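You operate a simulated robot arm through the tools that you are given. There is no shell and no other tool. Be economical: measure what you need, move in short steps, check, and stop when the job is done.

Carry out the task below with a simulated robot arm. There is one attempt and no reset: what you move stays moved.

JOB
Scrub the crust off the cold griddle plate, then lay the cover on.
Fine: wet the orange brush at the sponge dish and put it back; the round steel cover lies flat on the middle.
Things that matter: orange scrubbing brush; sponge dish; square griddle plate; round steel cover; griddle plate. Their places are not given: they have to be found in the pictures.

It is judged by the outcome, as a careful person would: the job done as asked, and still so three seconds after it is handed in. It fails if anything else is knocked over, pushed out of place, dropped, spilled or broken. Lids that push on must go on centred and level and be pressed home; caps that screw on are set level and turned clockwise until they are tight.

ROBOT AND FRAMES
A 7-joint arm with a two-finger parallel gripper, fixed in place. Base frame: the origin is at the foot of the arm, x ahead of it, y to its left, z up; the work surface is at about z = 80. Units: cm, rad, N and s.
With the tool pointing down near the work surface it reaches from about 24 to 68 cm from the base axis. Its first joint turns from -1.152 to 1.152 rad. Payload 2.4 kg.
The tool frame sits at the grasp point between the pads (the TCP): z along the fingers, y along the line on which they close. The tips reach 3 cm beyond it. The gripper opens to 9.4 cm. The fingers are 2.8 cm wide and 1 cm thick; the gripper's body (5 by 9.6 cm) begins 5.5 cm behind the TCP.
Orientation is that of the tool frame in the base frame, as a unit quaternion [w, x, y, z]. With the fingers straight down and closing along the base's y, the tool's x points along the base's -x, its y along +y and its z along -z.

CONTROLS
- The arm moves only by the tool jog_arm. Its argument "moves" is a list that holds one entry, the list of rows, each a list of 6 numbers: the shift along the base's x, y, z in cm, then the turn, a rotation vector about the base's x, y, z in rad. In form: [[[tx, ty, tz, wx, wy, wz], ...]]. A call has 1 to 12 rows; each row shifts and turns the commanded pose from where the row before left it. "jaw" is the gripper command, from -1 (shut) to 1 (fully open), values between in proportion, set as the call begins (left out, the last holds). A row lasts 0.2 s, in which the tool goes at most 5 cm and 0.15 rad; a call with a longer step from one row to the next is refused whole, and so is a gripper value outside its range. Where a pose cannot be reached the arm comes as near as it can. A force on the tool above 40 N (or 10 N above the force at the start of the call, whichever is more), or a blocked arm, ends the call early, and 0.2 s more pass. The fingers move at their own pace (about 15.3 cm/s each) and stop on an object; they squeeze with about 31 N. The grip force told is the motor's: it shows also when the fingers shut on nothing. Time passes only in rows, and 0.2 s behind the last, so rows that do not move let the fingers close. The reply holds the time, the measured pose of the TCP, the force on the tool along the base axes, the opening and the grip force, in the units named above and with some noise, and new pictures: "show" is both (left out), scene, wrist or none.
- Cameras (640 x 400 px; columns grow to the right, rows downward): "scene" is fixed at [2.51, 47.54, 144.91]; the picture's right is [-0.75, -0.67, 0.00], its down [-0.35, 0.39, -0.85] and it looks along [0.57, -0.63, -0.53] (base axes); focal length 316 px, centre (320, 200). "wrist" rides on the gripper at [-3.7, 0, -5.8] in the tool frame; the picture's right is [0.00, -1.00, 0.00], its down [0.97, 0.00, -0.24] and it looks along [0.24, 0.00, 0.97] (tool axes); focal length 218 px, centre (320, 200).
- pixel_to_xyz(camera, pixels): for up to 12 pixels [column, row] of the newest picture of that camera ("zoom" is the newest enlarged one), the place [x, y, z] in the base frame of the surface seen there, good to about 0.2 cm, but the place of the scene camera against the robot may be out by one fixed shift of up to 2.5 cm in any direction. The clock stands still meanwhile.
- zoom(camera, box): a new picture of the part [left, top, right, bottom] of that camera's present view, enlarged. The clock stands still meanwhile.
- finish_job(): hands the job in; it is judged then, once.

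Work in short steps. Measure before you move; look again where a grasp or a placing could have gone wrong, and mend it. You have 80 turns and 150 pictures in all, those below and enlarged ones among them. Open the gripper and draw the arm clear of the work before you hand the job in, unless the task says otherwise; then end with one line.

The tools are called as name(argument=value, ...) on one line, values as JSON. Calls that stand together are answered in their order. jog_arm: Moves the arm, as the interface text tells. Its arguments: {"type":"object","properties":{"moves":{"type":"array"},"jaw":{"type":"number"},"show":{"type":"string","enum":["both","scene","wrist","none"]}},"required":["moves"]} The other tools are called the same way: pixel_to_xyz (camera, pixels) gives the place of the surface under pixels of a picture; zoom (camera, box) takes an enlarged picture of a part of a camera's view; finish_job () hands the job in.

At the start:

```text
time: 0.0
position: [35.37, -16.24, 115.47]
orientation: [-0.001, 0.001, 1.0, -0.001]
wrist_force: [1.0, 0.4, 0.4]
opening: 9.39
finger_force: 0.1
```

scene: 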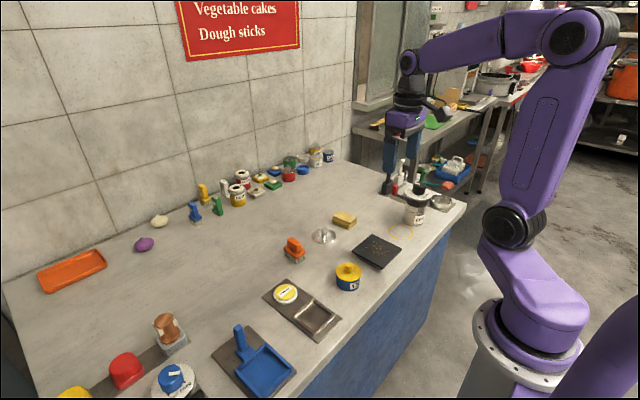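
wrist: 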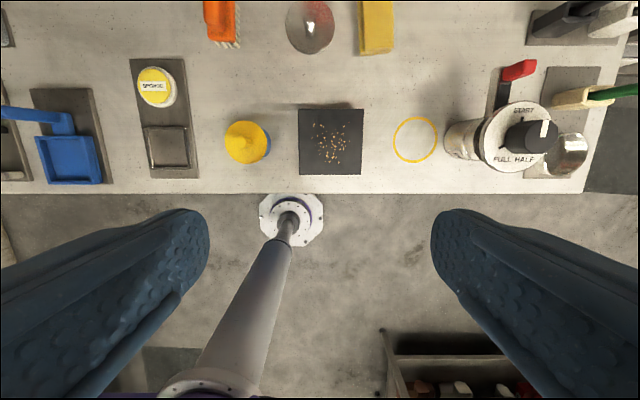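

I see the orange brush (scene ~293,248), the steel cover (~324,236), the griddle plate with crumbs (~377,251) and a labelled yellow thing at (285,293). I zoom in to identify them.

zoom(camera="scene", box=[250, 190, 470, 330])

zoom(camera="wrist", box=[100, 0, 420, 200])

pixel_to_xyz(camera="wrist", pixels=[[220, 20], [222, 43], [310, 27], [376, 27], [246, 142], [157, 87], [166, 148], [330, 120], [300, 110], [360, 174], [416, 117], [363, 110]])

pixel_to_xyz(camera="scene", pixels=[[293, 248], [324, 236], [345, 220], [377, 251], [348, 270], [285, 293], [318, 317]])

```text
2.86 times, centred on (360, 260) of scene
```

zoom: 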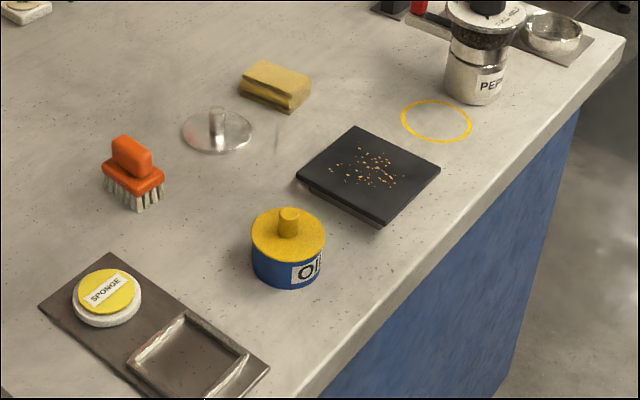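

```text
2.00 times, centred on (260, 100) of wrist
```

zoom: 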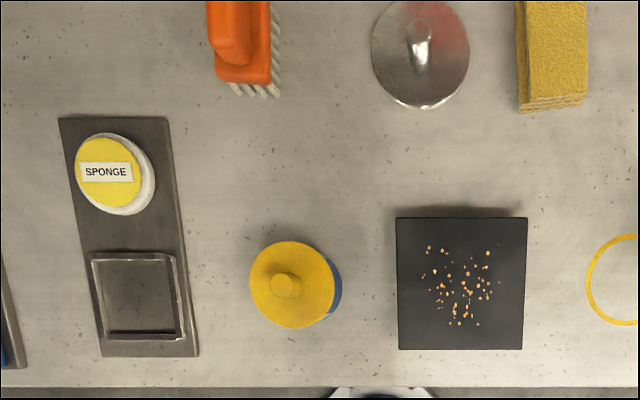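

```text
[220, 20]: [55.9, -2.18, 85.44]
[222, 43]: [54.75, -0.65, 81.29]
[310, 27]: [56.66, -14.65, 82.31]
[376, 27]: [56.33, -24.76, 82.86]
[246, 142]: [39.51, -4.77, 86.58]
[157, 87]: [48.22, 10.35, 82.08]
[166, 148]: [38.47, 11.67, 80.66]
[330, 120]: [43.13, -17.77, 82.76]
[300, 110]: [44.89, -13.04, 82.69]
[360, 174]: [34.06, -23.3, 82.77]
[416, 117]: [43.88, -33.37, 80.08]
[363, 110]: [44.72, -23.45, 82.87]
```

```text
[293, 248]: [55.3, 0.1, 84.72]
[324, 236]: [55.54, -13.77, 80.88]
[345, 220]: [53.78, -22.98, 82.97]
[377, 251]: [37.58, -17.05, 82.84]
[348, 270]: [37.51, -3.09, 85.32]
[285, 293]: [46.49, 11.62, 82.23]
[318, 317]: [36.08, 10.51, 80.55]
```

Brush near (56,-1), sponge dish (48,10), plate centre about (39.4,-18.2), cover (56.5,-14.6). I move up over the brush to see it properly.

jog_arm(moves=[[[4, 3.5, 0, 0, 0, 0], [4, 3.5, 0, 0, 0, 0], [4, 3.5, 0, 0, 0, 0], [4, 3.5, -3, 0, 0, 0], [2, 0, -4, 0, 0, 0], [0, 0, 0, 0, 0, 0]]], jaw=1, show="wrist")

```text
refused: row 1 steps farther than a row can; nothing moved
```

Row length must be ≤5 cm in total; I shorten the steps.

jog_arm(moves=[[[3, 2.5, 0, 0, 0, 0], [3, 2.5, 0, 0, 0, 0], [3, 2.5, -1, 0, 0, 0], [3, 2.5, -2, 0, 0, 0], [3, 2.5, -2, 0, 0, 0], [3, 2, -2, 0, 0, 0], [0, 0, 0, 0, 0, 0]]], jaw=1, show="wrist")

```text
time: 1.6
position: [53.34, -1.56, 108.69]
orientation: [0.0, -0.001, 1.0, 0.0]
wrist_force: [1.2, -0.2, 0.2]
opening: 9.42
finger_force: 0.1
```

wrist: 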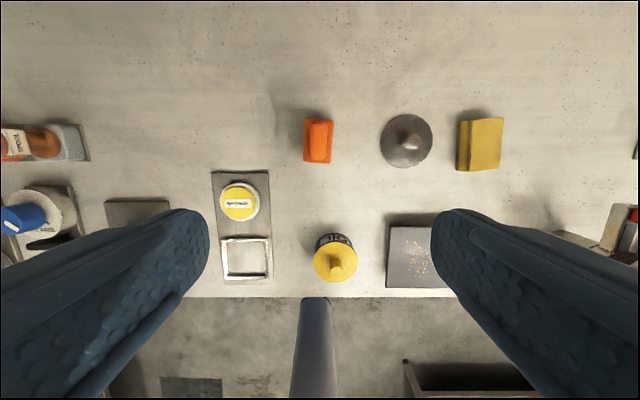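

zoom(camera="wrist", box=[200, 90, 520, 290])

pixel_to_xyz(camera="wrist", pixels=[[319, 140], [319, 123], [319, 159], [311, 140], [326, 140], [306, 140], [331, 130], [407, 138], [406, 114], [381, 140], [432, 140], [240, 203]])

```text
2.00 times, centred on (360, 190) of wrist
```

zoom: 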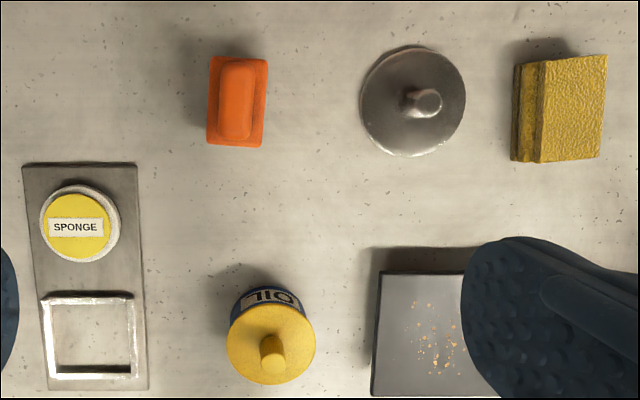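

```text
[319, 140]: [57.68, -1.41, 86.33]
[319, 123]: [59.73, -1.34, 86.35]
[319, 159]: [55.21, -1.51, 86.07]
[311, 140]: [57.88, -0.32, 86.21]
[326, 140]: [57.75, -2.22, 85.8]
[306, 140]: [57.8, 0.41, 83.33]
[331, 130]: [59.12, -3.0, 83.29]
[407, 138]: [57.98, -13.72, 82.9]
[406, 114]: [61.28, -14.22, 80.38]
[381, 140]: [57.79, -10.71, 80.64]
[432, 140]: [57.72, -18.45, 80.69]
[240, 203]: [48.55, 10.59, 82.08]
```

Brush handle spans x 55.2–59.7, about 2.2 wide at y≈-1.35, top 86.3, base block top 83.3. I descend so the tips stop just above the block (TCP z≈86.7).

jog_arm(moves=[[[2.1, 0.1, -4, 0, 0, 0], [2.0, 0.1, -4, 0, 0, 0], [0, 0, -4, 0, 0, 0], [0, 0, -4, 0, 0, 0], [0, 0, -3, 0, 0, 0], [0, 0, 0, 0, 0, 0]]], jaw=0.3)

```text
time: 3.0
position: [57.27, -1.44, 89.47]
orientation: [0.0, 0.0, 1.0, 0.0]
wrist_force: [-0.3, 0.1, 0.0]
opening: 6.1
finger_force: 0.1
```

scene: 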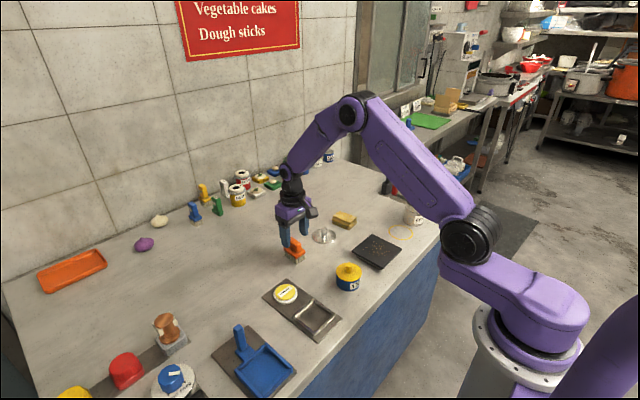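
wrist: 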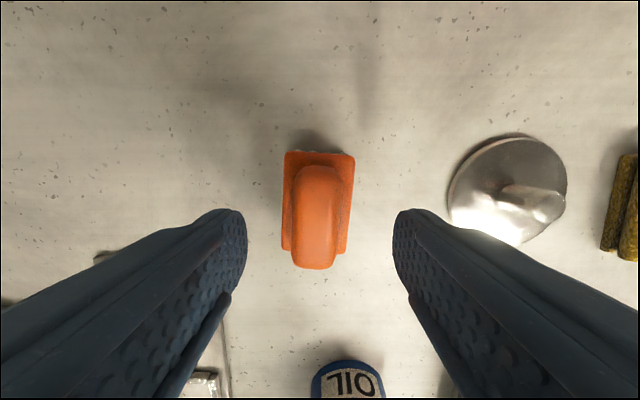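

The brush lies centred between the pads; I remeasure it from here.

pixel_to_xyz(camera="wrist", pixels=[[320, 175], [318, 215], [316, 258], [300, 215], [340, 215], [288, 200], [349, 200], [288, 160], [350, 160], [320, 157]])

```text
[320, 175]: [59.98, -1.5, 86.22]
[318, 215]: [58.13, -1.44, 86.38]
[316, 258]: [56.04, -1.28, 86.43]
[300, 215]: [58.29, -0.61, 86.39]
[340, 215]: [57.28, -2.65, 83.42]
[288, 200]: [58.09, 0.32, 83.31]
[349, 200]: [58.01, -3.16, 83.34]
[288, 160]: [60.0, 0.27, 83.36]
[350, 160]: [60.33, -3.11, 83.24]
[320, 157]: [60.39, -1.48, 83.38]
```

Handle centre ≈ (57.9,-1.4). I shift 0.5 forward, lower to 86.7 and close.

jog_arm(moves=[[[0.5, 0, -1.4, 0, 0, 0], [0, 0, -1.3, 0, 0, 0], [0, 0, 0, 0, 0, 0]]], show="none")

jog_arm(moves=[[[0, 0, 0, 0, 0, 0], [0, 0, 0, 0, 0, 0], [0, 0, 0, 0, 0, 0]]], jaw=-1, show="wrist")

```text
time: 3.8
position: [57.84, -1.35, 86.68]
orientation: [0.0, 0.0, 1.0, 0.001]
wrist_force: [0.4, -0.6, 0.7]
opening: 6.12
finger_force: 0.0
```

```text
time: 4.6
position: [58.02, -1.34, 86.93]
orientation: [0.002, 0.0, 1.0, -0.001]
wrist_force: [0.9, 1.2, 22.7]
opening: 2.1
finger_force: 30.9
```

wrist: 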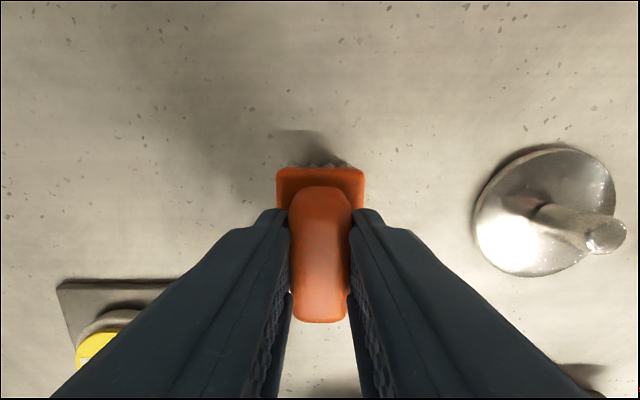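

The handle is held (2.1 cm, 31 N), resting reference TCP z≈86.9. I lift.

jog_arm(moves=[[[0, 0, 2, 0, 0, 0], [0, 0, 4, 0, 0, 0], [0, 0, 3, 0, 0, 0], [0, 0, 0, 0, 0, 0]]])

```text
time: 5.6
position: [57.91, -1.41, 95.6]
orientation: [-0.001, 0.001, 1.0, 0.0]
wrist_force: [-0.3, 0.4, -0.1]
opening: 2.09
finger_force: 31.0
```

scene: 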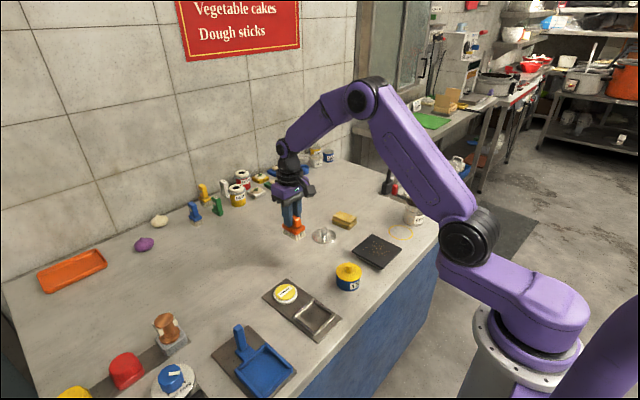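
wrist: 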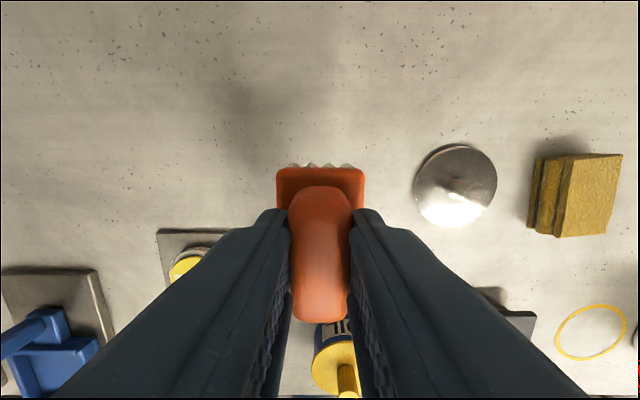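

Brush held level, bristles clear at ≈88.7. I move over the sponge dish at (48.4,10.5).

jog_arm(moves=[[[-2.4, 3, 0, 0, 0, 0], [-2.4, 3, 0, 0, 0, 0], [-2.4, 3, 0, 0, 0, 0], [-2.3, 2.9, 0, 0, 0, 0], [0, 0, 0, 0, 0, 0]]])

zoom(camera="scene", box=[230, 210, 390, 350])

```text
time: 6.8
position: [48.49, 10.55, 95.53]
orientation: [0.0, 0.0, 1.0, 0.001]
wrist_force: [-0.6, 0.4, -1.2]
opening: 2.12
finger_force: 30.4
```

scene: 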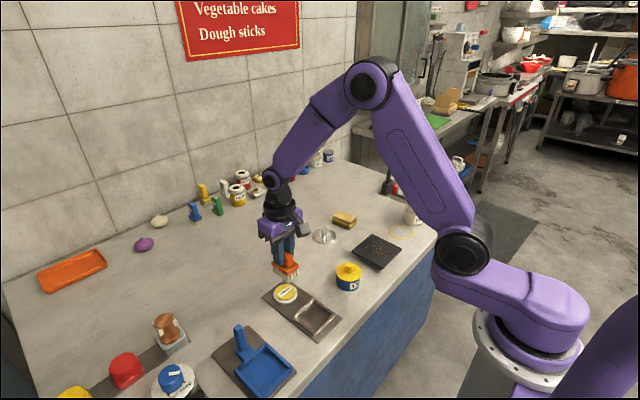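
wrist: 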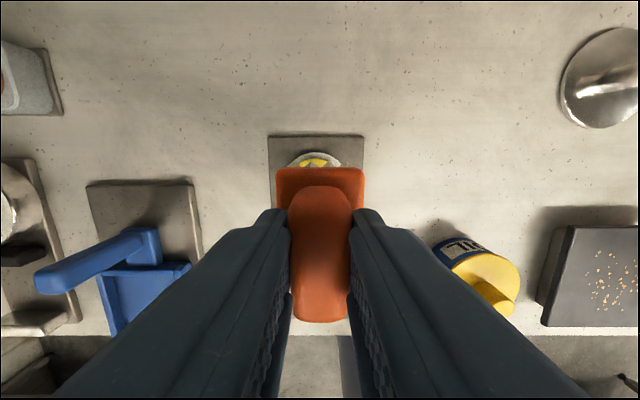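

```text
2.86 times, centred on (310, 280) of scene
```

zoom: 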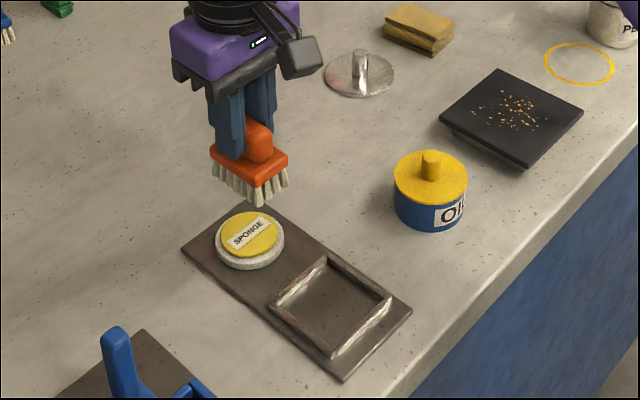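

The brush hovers over the SPONGE dish (sponge top 82.1). Contact is expected near TCP z≈89.0; I lower and press lightly.

jog_arm(moves=[[[0, 0, -3, 0, 0, 0], [0, 0, -2.5, 0, 0, 0], [0, 0, -0.6, 0, 0, 0], [0, 0, -0.3, 0, 0, 0], [0, 0, 0, 0, 0, 0]]])

zoom(camera="scene", box=[230, 230, 350, 330])

```text
time: 8.0
position: [48.41, 10.46, 89.18]
orientation: [-0.001, 0.001, 1.0, 0.0]
wrist_force: [0.0, -0.7, -2.1]
opening: 2.12
finger_force: 30.9
```

scene: 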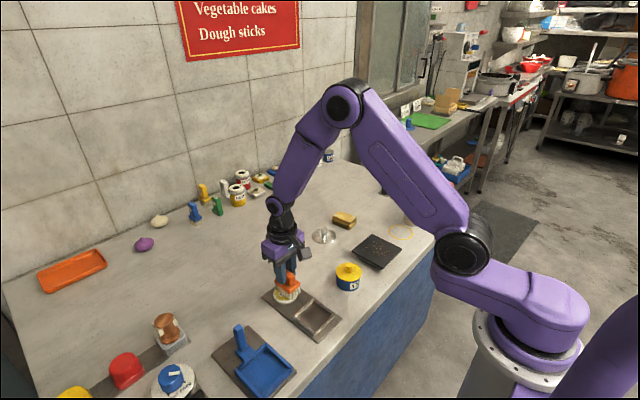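
wrist: 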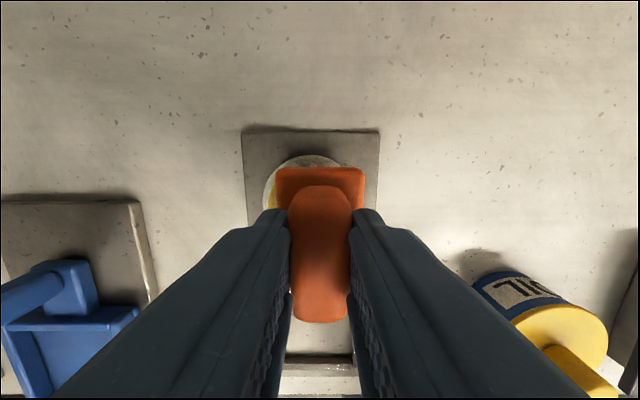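

```text
4.00 times, centred on (290, 280) of scene
```

zoom: 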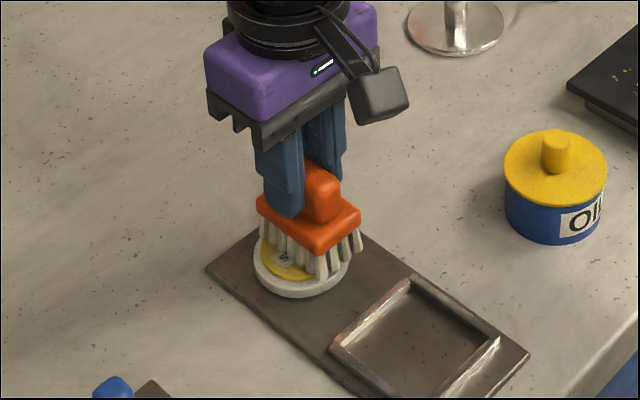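

Nearly in contact and offset slightly right of the dish; I shift 0.4 left and press a bit more, dwelling.

jog_arm(moves=[[[0, 0.4, 0, 0, 0, 0], [0, 0, -0.2, 0, 0, 0], [0, 0, -0.2, 0, 0, 0], [0, 0, 0, 0, 0, 0], [0, 0, 0, 0, 0, 0]]], show="none")

zoom(camera="scene", box=[230, 230, 350, 330])

```text
time: 9.3
position: [48.57, 10.87, 88.9]
orientation: [0.002, 0.0, 1.0, 0.001]
wrist_force: [-0.5, 1.0, 7.2]
opening: 2.13
finger_force: 30.9
stopped in row 5: the force on the tool passed its limit (the readings are from after the stop); the commanded pose is now the measured one
```

```text
4.00 times, centred on (290, 280) of scene
```

zoom: 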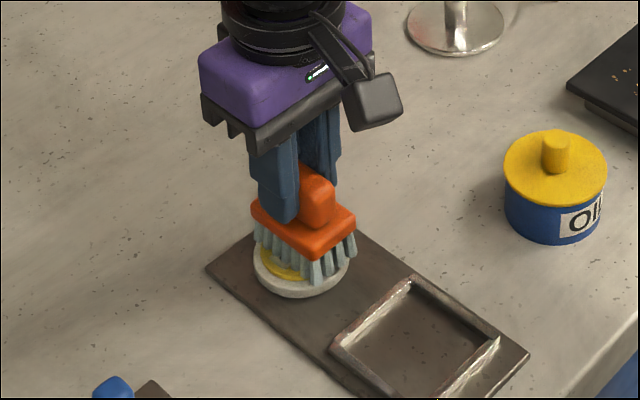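

Bristles have turned wet blue-grey. I lift high enough to clear the oil tin (top 86.6) and travel to the plate.

jog_arm(moves=[[[0, 0, 3, 0, 0, 0], [0, 0, 4, 0, 0, 0], [0, 0, 3, 0, 0, 0], [-1, -4.5, 0, 0, 0, 0], [-1, -4.5, 0, 0, 0, 0], [-1, -4.5, 0, 0, 0, 0], [-1, -4.5, 0, 0, 0, 0], [-1.5, -4.5, 0, 0, 0, 0], [-1.6, -2.5, 0, 0, 0, 0], [0, 0, 0, 0, 0, 0]]])

zoom(camera="scene", box=[320, 200, 440, 300])

```text
time: 11.5
position: [41.14, -14.09, 99.12]
orientation: [0.0, 0.0, 1.0, 0.0]
wrist_force: [0.6, -0.1, -0.5]
opening: 2.11
finger_force: 31.5
```

scene: 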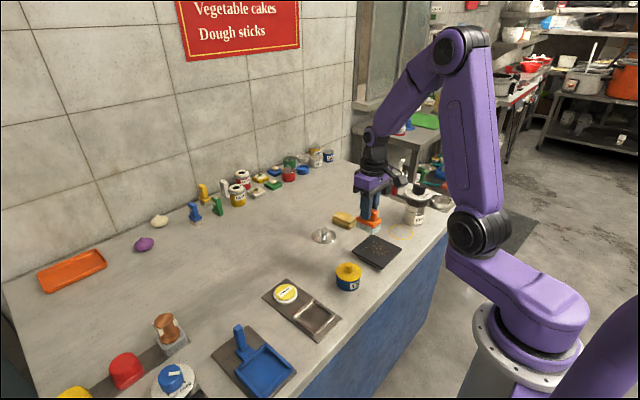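
wrist: 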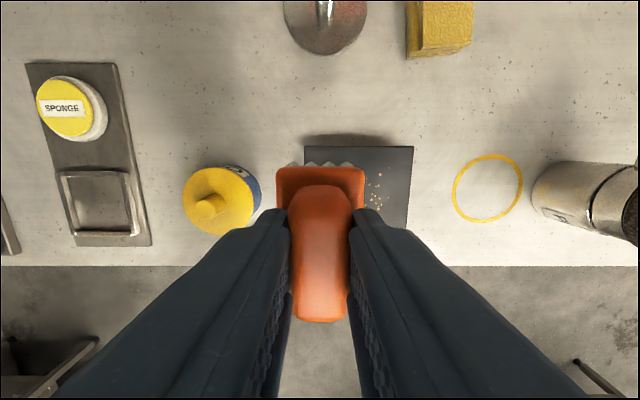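

```text
4.00 times, centred on (380, 250) of scene
```

zoom: 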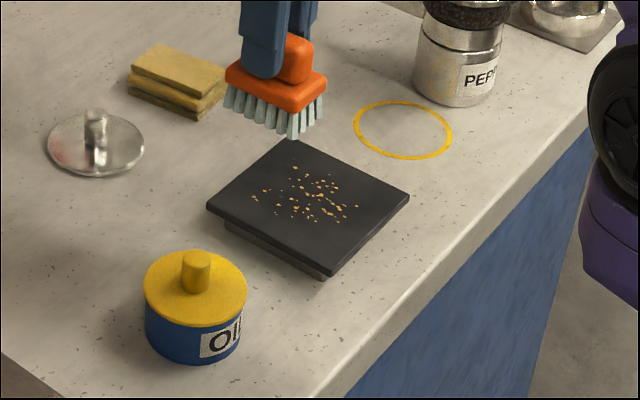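

Plate stands on a foot, so I keep light and off the edges. I go over the near-centre of the crust and lower to just above contact (~89.6).

jog_arm(moves=[[[-0.9, -2.2, -3, 0, 0, 0], [0, 0, -3, 0, 0, 0], [0, 0, -2, 0, 0, 0], [0, 0, -1, 0, 0, 0], [0, 0, 0, 0, 0, 0]]])

zoom(camera="scene", box=[320, 200, 440, 300])

```text
time: 12.7
position: [40.64, -16.37, 89.99]
orientation: [0.0, 0.0, 1.0, 0.0]
wrist_force: [-0.1, -0.7, -1.3]
opening: 2.12
finger_force: 30.6
```

scene: 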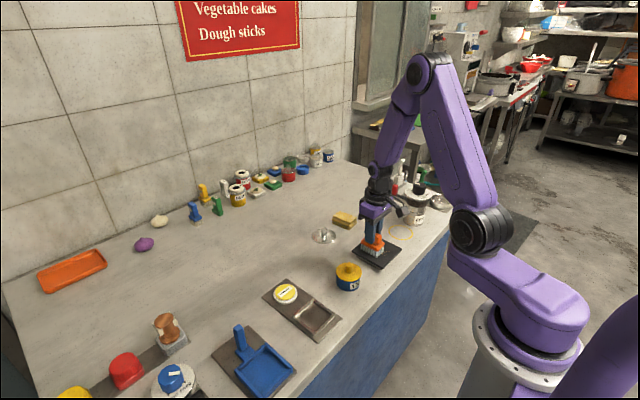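
wrist: 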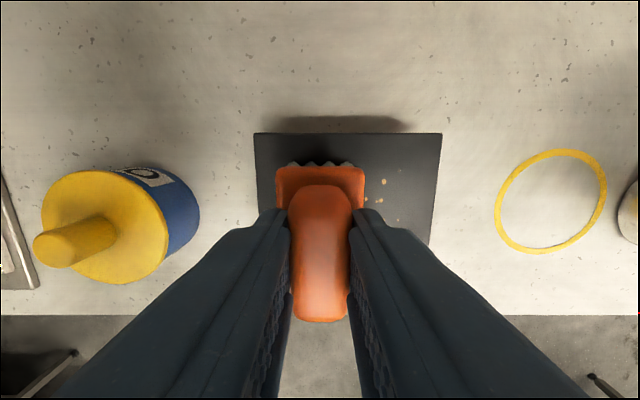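

```text
4.00 times, centred on (380, 250) of scene
```

zoom: 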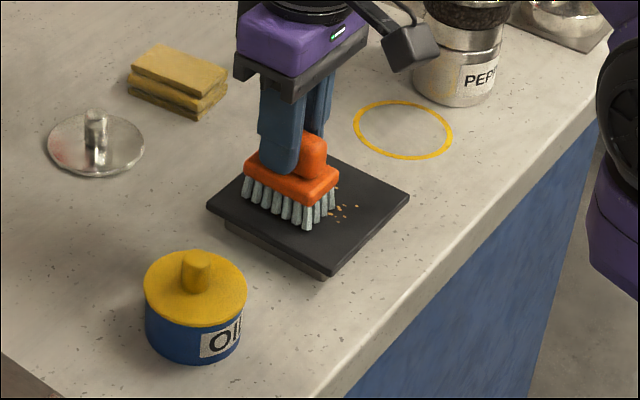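

Bristles just above the plate. I lower 0.4 for light contact and stroke toward -y and back.

jog_arm(moves=[[[0, 0, -0.25, 0, 0, 0], [0, 0, -0.15, 0, 0, 0], [0, -0.8, 0, 0, 0, 0], [0, -0.8, 0, 0, 0, 0], [0, -0.8, 0, 0, 0, 0], [0, -0.8, 0, 0, 0, 0], [0, -0.6, 0, 0, 0, 0], [0, 0, 0, 0, 0, 0]]])

zoom(camera="scene", box=[320, 200, 440, 300])

```text
time: 14.0
position: [40.55, -18.9, 89.69]
orientation: [0.002, 0.0, 1.0, -0.002]
wrist_force: [-1.6, -0.1, 7.6]
opening: 2.14
finger_force: 31.3
stopped in row 6: the force on the tool passed its limit (the readings are from after the stop); the commanded pose is now the measured one
```

scene: 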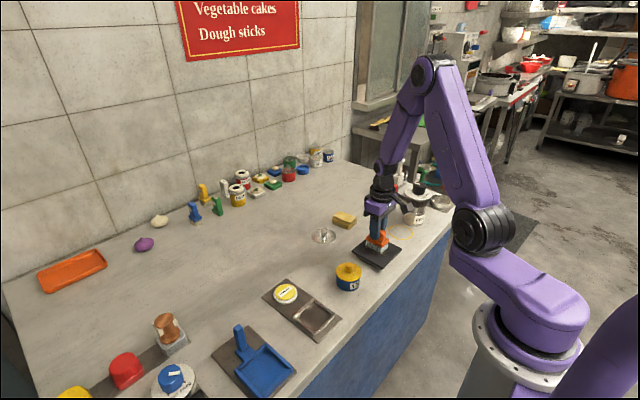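
wrist: 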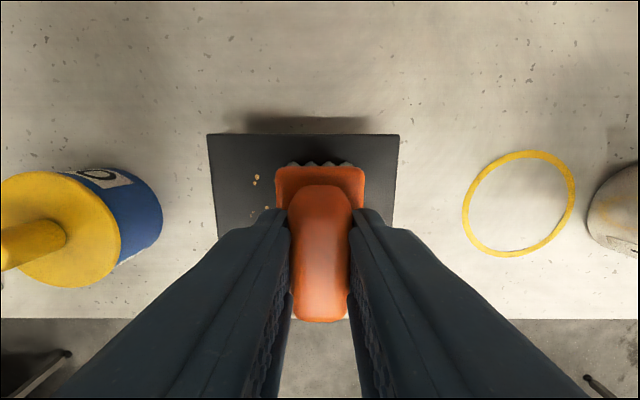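

```text
4.00 times, centred on (380, 250) of scene
```

zoom: 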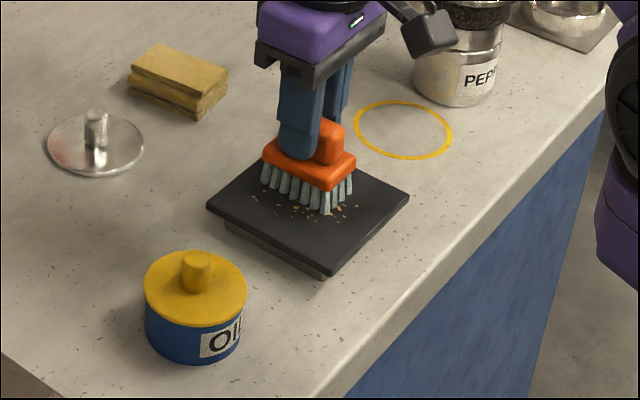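

Contact is at TCP z≈89.7 and the plate has not moved; crust appears thinner. I keep stroking at this height, back and forth.

jog_arm(moves=[[[0, -0.8, 0, 0, 0, 0], [0, -0.8, 0, 0, 0, 0], [0, -0.8, 0, 0, 0, 0], [0, 1.0, 0, 0, 0, 0], [0, 1.0, 0, 0, 0, 0], [0, 1.0, 0, 0, 0, 0], [0, 1.0, 0, 0, 0, 0], [0, 1.0, 0, 0, 0, 0], [0, 0.8, 0, 0, 0, 0], [0, 0, 0, 0, 0, 0]]], show="none")

zoom(camera="scene", box=[320, 200, 440, 300])

```text
time: 16.2
position: [40.7, -15.6, 89.59]
orientation: [0.003, 0.0, 1.0, -0.001]
wrist_force: [0.7, -3.5, 10.1]
opening: 2.11
finger_force: 30.9
```

```text
4.00 times, centred on (380, 250) of scene
```

zoom: 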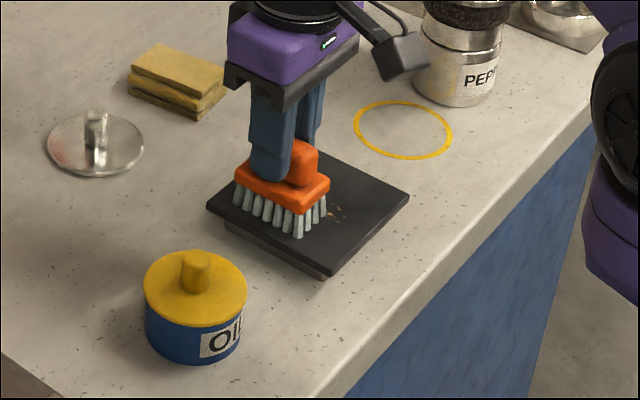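

Crust is shrinking. Force 10 N is good; I continue with a pass shifted to x≈38.5 and back.

jog_arm(moves=[[[-0.8, 0, 0, 0, 0, 0], [-0.8, 0, 0, 0, 0, 0], [-0.6, -0.4, 0, 0, 0, 0], [0, -1, 0, 0, 0, 0], [0, -1, 0, 0, 0, 0], [0, -1, 0, 0, 0, 0], [0, -1, 0, 0, 0, 0], [0, -1, 0, 0, 0, 0], [0, 1, 0, 0, 0, 0], [0, 1, 0, 0, 0, 0], [0, 1, 0, 0, 0, 0], [0, 1, 0, 0, 0, 0]]], show="none")

jog_arm(moves=[[[0, 1, 0, 0, 0, 0], [1, 0, 0, 0, 0, 0], [1, 0, 0, 0, 0, 0], [0, -1, 0, 0, 0, 0], [0, -1, 0, 0, 0, 0], [0, -1, 0, 0, 0, 0], [0, -1, 0, 0, 0, 0], [0, -1, 0, 0, 0, 0], [0, -0.6, 0, 0, 0, 0], [0, 0, 1.5, 0, 0, 0], [0, 0, 3, 0, 0, 0], [0, 0, 3, 0, 0, 0]]], show="none")

zoom(camera="scene", box=[320, 200, 440, 300])

```text
time: 18.8
position: [38.5, -16.91, 89.72]
orientation: [0.002, -0.001, 1.0, -0.001]
wrist_force: [-0.9, -8.0, 22.7]
opening: 2.14
finger_force: 30.6
```

```text
time: 19.3
position: [38.51, -15.95, 89.66]
orientation: [0.0, 0.001, 1.0, 0.0]
wrist_force: [-4.1, 0.0, 13.9]
opening: 2.14
finger_force: 30.6
stopped in row 2: the force on the tool passed its limit (the readings are from after the stop); the commanded pose is now the measured one
```

```text
4.00 times, centred on (380, 250) of scene
```

zoom: 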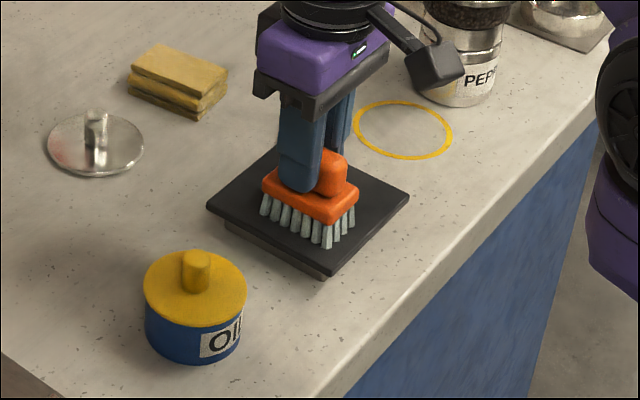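

No crust visible around the brush; the force grew so I lift straight up and look at the whole plate.

jog_arm(moves=[[[0, 0, 2, 0, 0, 0], [0, 0, 4, 0, 0, 0], [0, 0, 4, 0, 0, 0], [3, 3, 0, 0, 0, 0], [3, 3, 0, 0, 0, 0], [2, 2, 0, 0, 0, 0], [0, 0, 0, 0, 0, 0]]])

zoom(camera="scene", box=[320, 200, 440, 300])

zoom(camera="wrist", box=[300, 100, 540, 280])

```text
time: 20.9
position: [46.45, -7.97, 99.54]
orientation: [0.001, 0.001, 1.0, 0.0]
wrist_force: [0.5, 0.4, -1.2]
opening: 2.13
finger_force: 30.9
```

scene: 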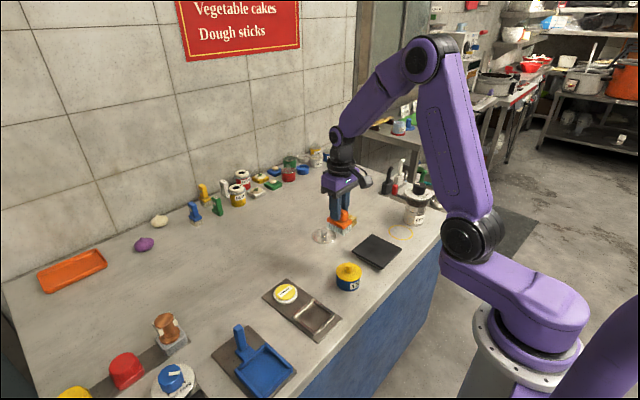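
wrist: 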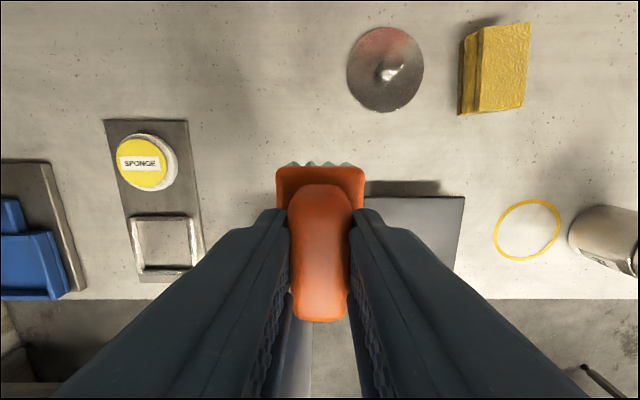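

```text
4.00 times, centred on (380, 250) of scene
```

zoom: 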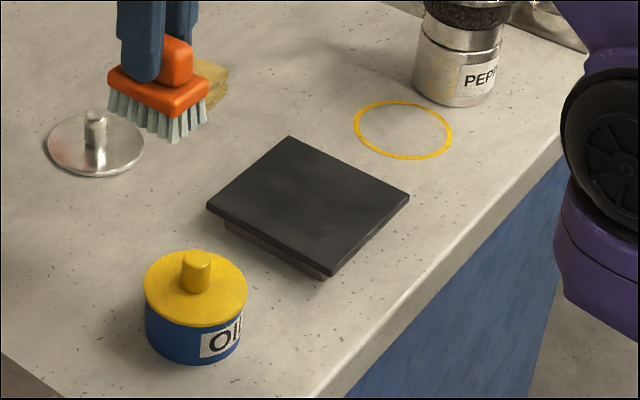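

```text
2.22 times, centred on (420, 190) of wrist
```

zoom: 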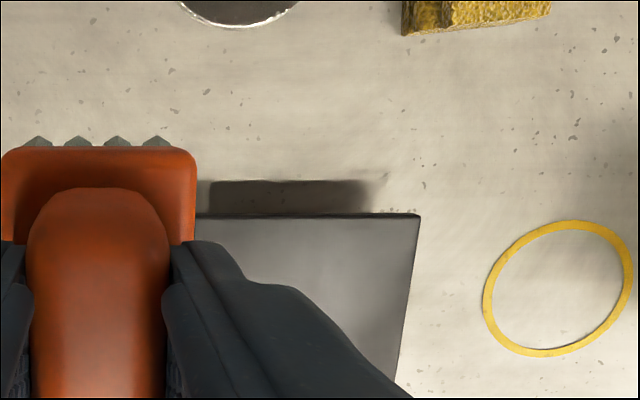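

Plate is clean and unmoved. I take the brush back over its original place (57.95,-1.37).

jog_arm(moves=[[[3.5, 2, 0, 0, 0, 0], [4, 2.3, 0, 0, 0, 0], [4, 2.3, 0, 0, 0, 0], [0, 0, -4, 0, 0, 0], [0, 0, -4, 0, 0, 0], [0, 0, -3.5, 0, 0, 0], [0, 0, -0.5, 0, 0, 0], [0, 0, 0, 0, 0, 0]]], show="none")

zoom(camera="scene", box=[250, 200, 370, 300])

```text
time: 22.7
position: [58.07, -1.35, 87.58]
orientation: [0.0, 0.001, 1.0, 0.001]
wrist_force: [-0.6, -0.3, -1.4]
opening: 2.1
finger_force: 30.6
```

```text
4.00 times, centred on (310, 250) of scene
```

zoom: 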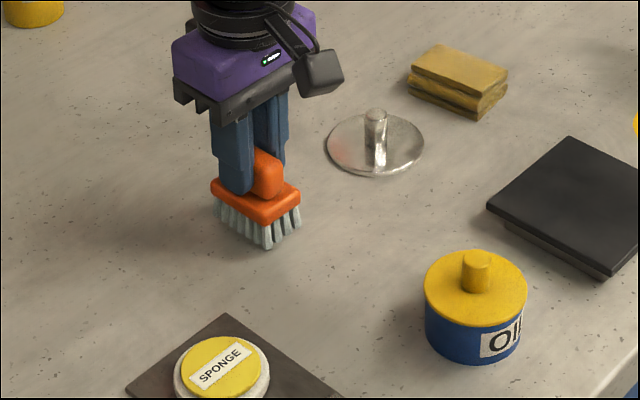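

Just above the table; I lower the last 0.65 cm to touch.

jog_arm(moves=[[[0, 0, -0.35, 0, 0, 0], [0, 0, -0.2, 0, 0, 0], [0, 0, -0.15, 0, 0, 0], [0, 0, 0, 0, 0, 0]]], show="none")

```text
time: 23.7
position: [58.03, -1.35, 87.0]
orientation: [-0.001, 0.001, 1.0, 0.001]
wrist_force: [0.0, -0.1, -0.2]
opening: 2.13
finger_force: 31.3
```

jog_arm(moves=[[[0, 0, -0.1, 0, 0, 0], [0, 0, -0.1, 0, 0, 0], [0, 0, 0, 0, 0, 0]]], show="none")

```text
time: 24.5
position: [58.03, -1.21, 86.91]
orientation: [0.001, 0.0, 1.0, 0.001]
wrist_force: [-6.5, 1.4, 20.3]
opening: 2.14
finger_force: 30.9
```

The brush touches the table (20 N). I open the jaw moderately and rise.

jog_arm(moves=[[[0, 0, 0.05, 0, 0, 0], [0, 0, 0, 0, 0, 0], [0, 0, 0, 0, 0, 0]]], jaw=0.1, show="none")

jog_arm(moves=[[[0, 0, 3, 0, 0, 0], [0, 0, 4, 0, 0, 0], [0, 0, 4, 0, 0, 0], [0, -4, 2, 0, 0, 0], [-1, -4, 0, 0, 0, 0], [-1, -4, 0, 0, 0, 0], [0, 0, 0, 0, 0, 0]]])

```text
time: 25.3
position: [58.24, -1.33, 86.8]
orientation: [0.001, 0.001, 1.0, 0.001]
wrist_force: [-1.3, 0.1, 0.0]
opening: 5.15
finger_force: 0.0
```

```text
time: 26.9
position: [56.22, -13.59, 99.71]
orientation: [0.0, -0.001, 1.0, 0.001]
wrist_force: [-0.4, -0.1, -1.2]
opening: 5.16
finger_force: 0.0
```

scene: 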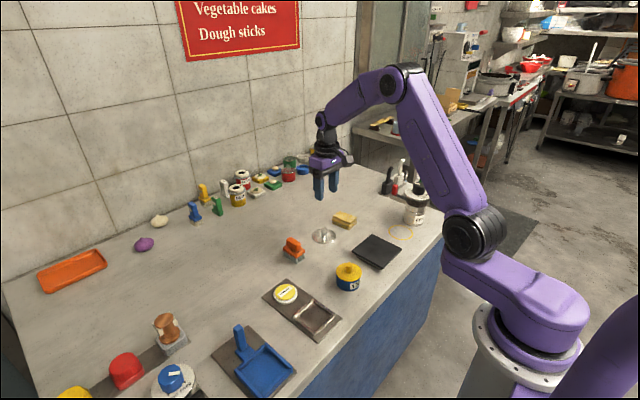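
wrist: 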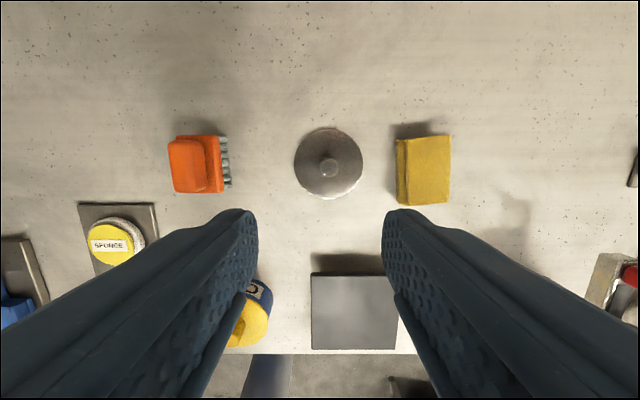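

Brush stands back upright. Now I measure the cover, its knob, and the plate corners.

zoom(camera="wrist", box=[270, 110, 430, 210])

pixel_to_xyz(camera="wrist", pixels=[[328, 168], [320, 168], [328, 162], [337, 168], [296, 165], [361, 165], [329, 130], [329, 193], [312, 276], [312, 347], [382, 276], [170, 165]])

```text
4.00 times, centred on (350, 160) of wrist
```

zoom: 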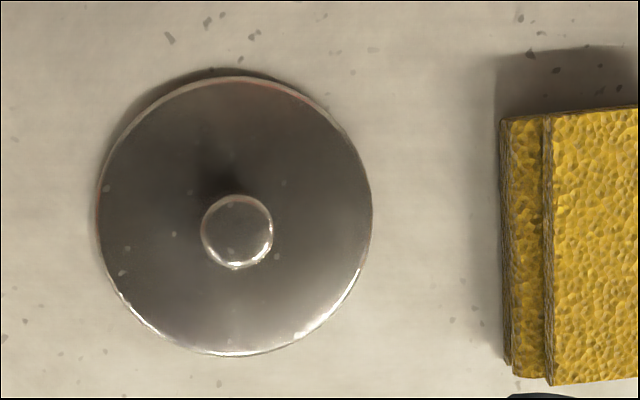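

```text
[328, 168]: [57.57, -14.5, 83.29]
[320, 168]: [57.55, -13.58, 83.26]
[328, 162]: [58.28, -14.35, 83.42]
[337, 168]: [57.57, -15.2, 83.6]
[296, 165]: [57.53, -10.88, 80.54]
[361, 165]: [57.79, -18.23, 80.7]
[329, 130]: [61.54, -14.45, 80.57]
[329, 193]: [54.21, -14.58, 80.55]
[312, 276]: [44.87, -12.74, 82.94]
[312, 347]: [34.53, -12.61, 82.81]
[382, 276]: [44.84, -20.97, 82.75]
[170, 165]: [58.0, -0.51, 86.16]
```

Cover centre ≈(57.7,-14.5), knob ~1.9 wide with top ≈83.5. I descend to z≈88 first.

jog_arm(moves=[[[0.7, -0.4, -4, 0, 0, 0], [0.7, -0.5, -4, 0, 0, 0], [0, 0, -3.5, 0, 0, 0], [0, 0, 0, 0, 0, 0]]], show="wrist")

pixel_to_xyz(camera="wrist", pixels=[[320, 230], [320, 222], [300, 240], [340, 240], [320, 245], [320, 255]])

```text
time: 27.9
position: [57.6, -14.32, 88.41]
orientation: [0.001, 0.001, 1.0, 0.0]
wrist_force: [0.2, -0.1, 0.3]
opening: 5.17
finger_force: 0.1
```

wrist: 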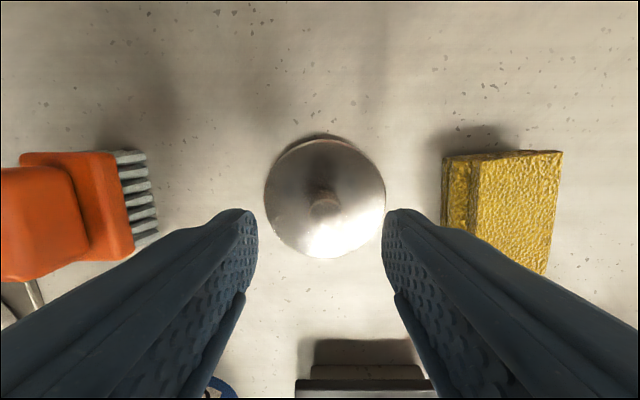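

```text
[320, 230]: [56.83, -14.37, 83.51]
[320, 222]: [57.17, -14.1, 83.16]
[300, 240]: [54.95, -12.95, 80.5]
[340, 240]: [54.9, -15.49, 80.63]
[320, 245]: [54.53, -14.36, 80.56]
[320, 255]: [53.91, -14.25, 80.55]
```

Disc and knob centre at col ~325, about 0.25 cm to the right. I correct, descend to 84.5 and close.

jog_arm(moves=[[[0.05, -0.22, -2, 0, 0, 0], [0, 0, -1.3, 0, 0, 0], [0, 0, -0.6, 0, 0, 0], [0, 0, 0, 0, 0, 0]]], show="wrist")

jog_arm(moves=[[[0, 0, 0, 0, 0, 0], [0, 0, 0, 0, 0, 0], [0, 0, 0, 0, 0, 0]]], jaw=-1, show="wrist")

```text
time: 28.9
position: [57.55, -14.54, 84.43]
orientation: [0.0, 0.0, 1.0, 0.0]
wrist_force: [0.1, 0.3, -0.4]
opening: 5.17
finger_force: 0.0
```

wrist: 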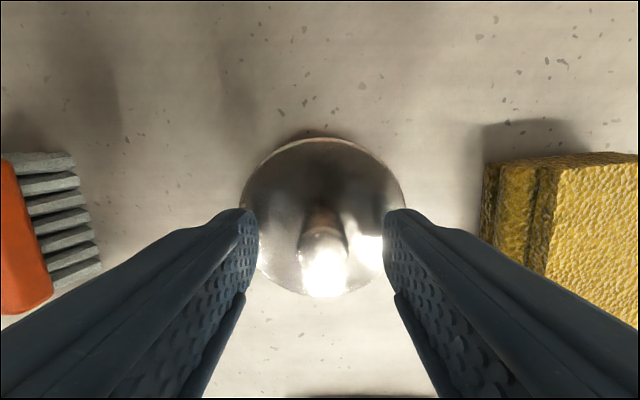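

```text
time: 29.7
position: [57.54, -14.58, 84.4]
orientation: [0.0, 0.001, 1.0, 0.001]
wrist_force: [0.2, 0.3, 1.0]
opening: 1.79
finger_force: 30.4
```

wrist: 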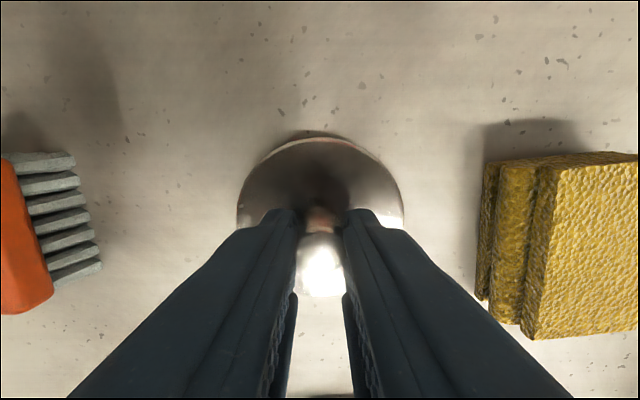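

Knob gripped (1.8 cm). I lift 8 cm and carry it toward the plate centre (~39.5,-18.1), pausing before it to see the plate.

jog_arm(moves=[[[0, 0, 2, 0, 0, 0], [0, 0, 4, 0, 0, 0], [0, 0, 4, 0, 0, 0], [-4, -1, 0, 0, 0, 0], [-4, -1, 0, 0, 0, 0], [-3, -1, 0, 0, 0, 0], [0, 0, 0, 0, 0, 0]]])

zoom(camera="scene", box=[280, 190, 440, 300])

```text
time: 31.3
position: [46.5, -17.66, 94.52]
orientation: [0.0, 0.001, 1.0, 0.001]
wrist_force: [1.0, 0.5, -0.9]
opening: 1.79
finger_force: 31.1
```

scene: 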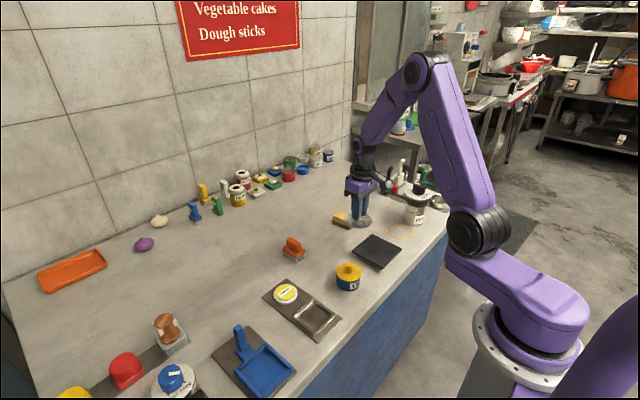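
wrist: 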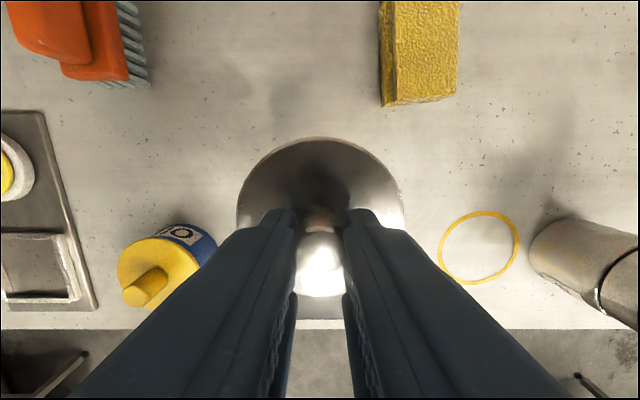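

```text
3.64 times, centred on (360, 245) of scene
```

zoom: 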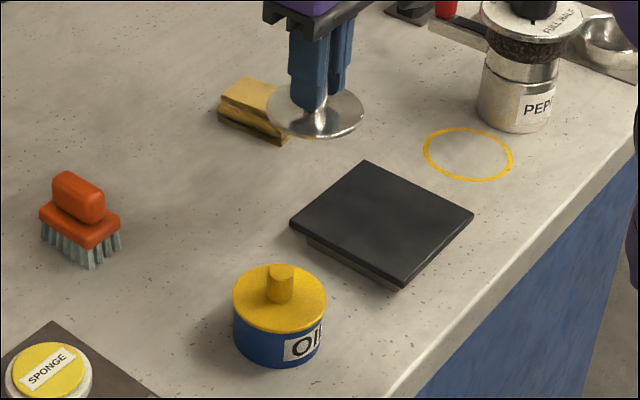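

I measure plate corners and the cover rim in the same enlarged scene picture, so the camera shift cancels.

pixel_to_xyz(camera="zoom", pixels=[[366, 164], [294, 222], [470, 213], [403, 278], [382, 215], [270, 105], [361, 112], [318, 134]])

pixel_to_xyz(camera="wrist", pixels=[[320, 140], [240, 205], [401, 205], [320, 290], [270, 160], [370, 160]])

```text
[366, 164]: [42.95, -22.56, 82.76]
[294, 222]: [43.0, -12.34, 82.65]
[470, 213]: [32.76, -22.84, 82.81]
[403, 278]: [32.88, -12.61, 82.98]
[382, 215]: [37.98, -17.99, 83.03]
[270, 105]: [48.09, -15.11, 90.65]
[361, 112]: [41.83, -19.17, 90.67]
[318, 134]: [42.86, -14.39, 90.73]
```

```text
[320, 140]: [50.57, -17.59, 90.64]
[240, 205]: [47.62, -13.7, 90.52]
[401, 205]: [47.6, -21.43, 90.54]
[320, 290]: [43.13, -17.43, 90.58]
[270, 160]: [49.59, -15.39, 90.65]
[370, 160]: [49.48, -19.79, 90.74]
```

Required shift by both cameras: about dx -7.2, dy -0.5. Contact expected at TCP z≈87.2; I go to ≈88.2 first.

jog_arm(moves=[[[-3.6, -0.25, 0, 0, 0, 0], [-3.6, -0.25, 0, 0, 0, 0], [0, 0, -3.5, 0, 0, 0], [0, 0, -2.8, 0, 0, 0], [0, 0, 0, 0, 0, 0]]], show="wrist")

zoom(camera="scene", box=[320, 200, 440, 300])

```text
time: 32.5
position: [39.48, -17.85, 88.14]
orientation: [-0.001, 0.0, 1.0, 0.0]
wrist_force: [0.1, -0.1, -2.0]
opening: 1.79
finger_force: 31.6
```

wrist: 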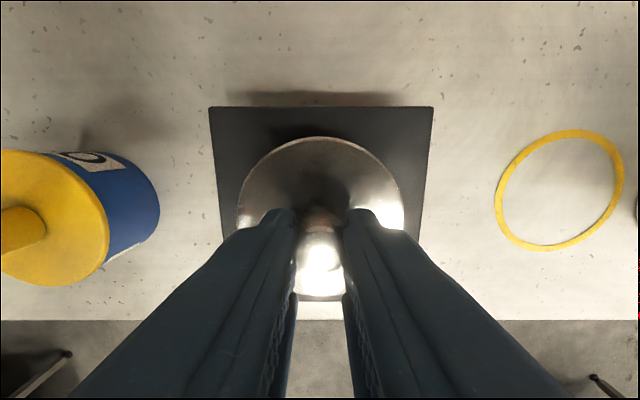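

```text
4.00 times, centred on (380, 250) of scene
```

zoom: 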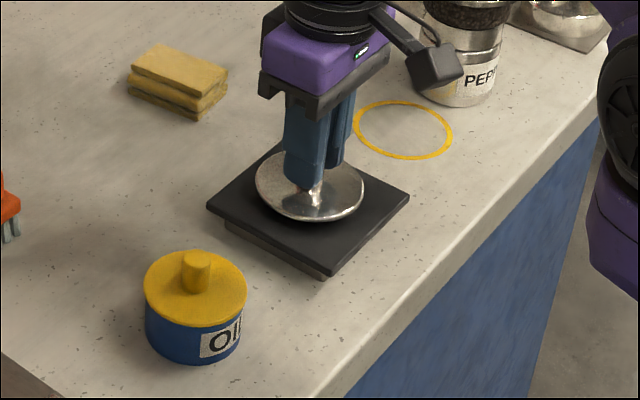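

I verify the centring with points on rim and plate edges.

pixel_to_xyz(camera="wrist", pixels=[[320, 110], [320, 139], [214, 112], [428, 112], [220, 200], [424, 200], [240, 205], [401, 205]])

pixel_to_xyz(camera="zoom", pixels=[[210, 206], [405, 197], [330, 268], [258, 176], [361, 190], [305, 218]])

```text
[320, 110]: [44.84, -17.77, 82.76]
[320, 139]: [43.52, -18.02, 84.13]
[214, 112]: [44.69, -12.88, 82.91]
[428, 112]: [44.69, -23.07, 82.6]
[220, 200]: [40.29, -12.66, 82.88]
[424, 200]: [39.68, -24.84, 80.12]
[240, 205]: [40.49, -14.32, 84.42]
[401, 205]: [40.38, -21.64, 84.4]
```

```text
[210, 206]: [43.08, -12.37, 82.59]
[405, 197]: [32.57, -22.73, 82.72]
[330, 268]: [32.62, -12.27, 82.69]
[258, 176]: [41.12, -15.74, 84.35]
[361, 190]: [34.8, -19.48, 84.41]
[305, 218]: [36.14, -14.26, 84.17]
```

Centred to within ~0.15 cm. I nudge -0.1 in x and lower until it touches.

jog_arm(moves=[[[-0.1, 0, -0.4, 0, 0, 0], [0, 0, -0.3, 0, 0, 0], [0, 0, -0.15, 0, 0, 0], [0, 0, 0, 0, 0, 0]]], show="none")

```text
time: 33.5
position: [39.3, -18.0, 87.3]
orientation: [0.0, 0.001, 1.0, -0.001]
wrist_force: [-0.6, 0.4, 7.1]
opening: 1.77
finger_force: 31.2
```

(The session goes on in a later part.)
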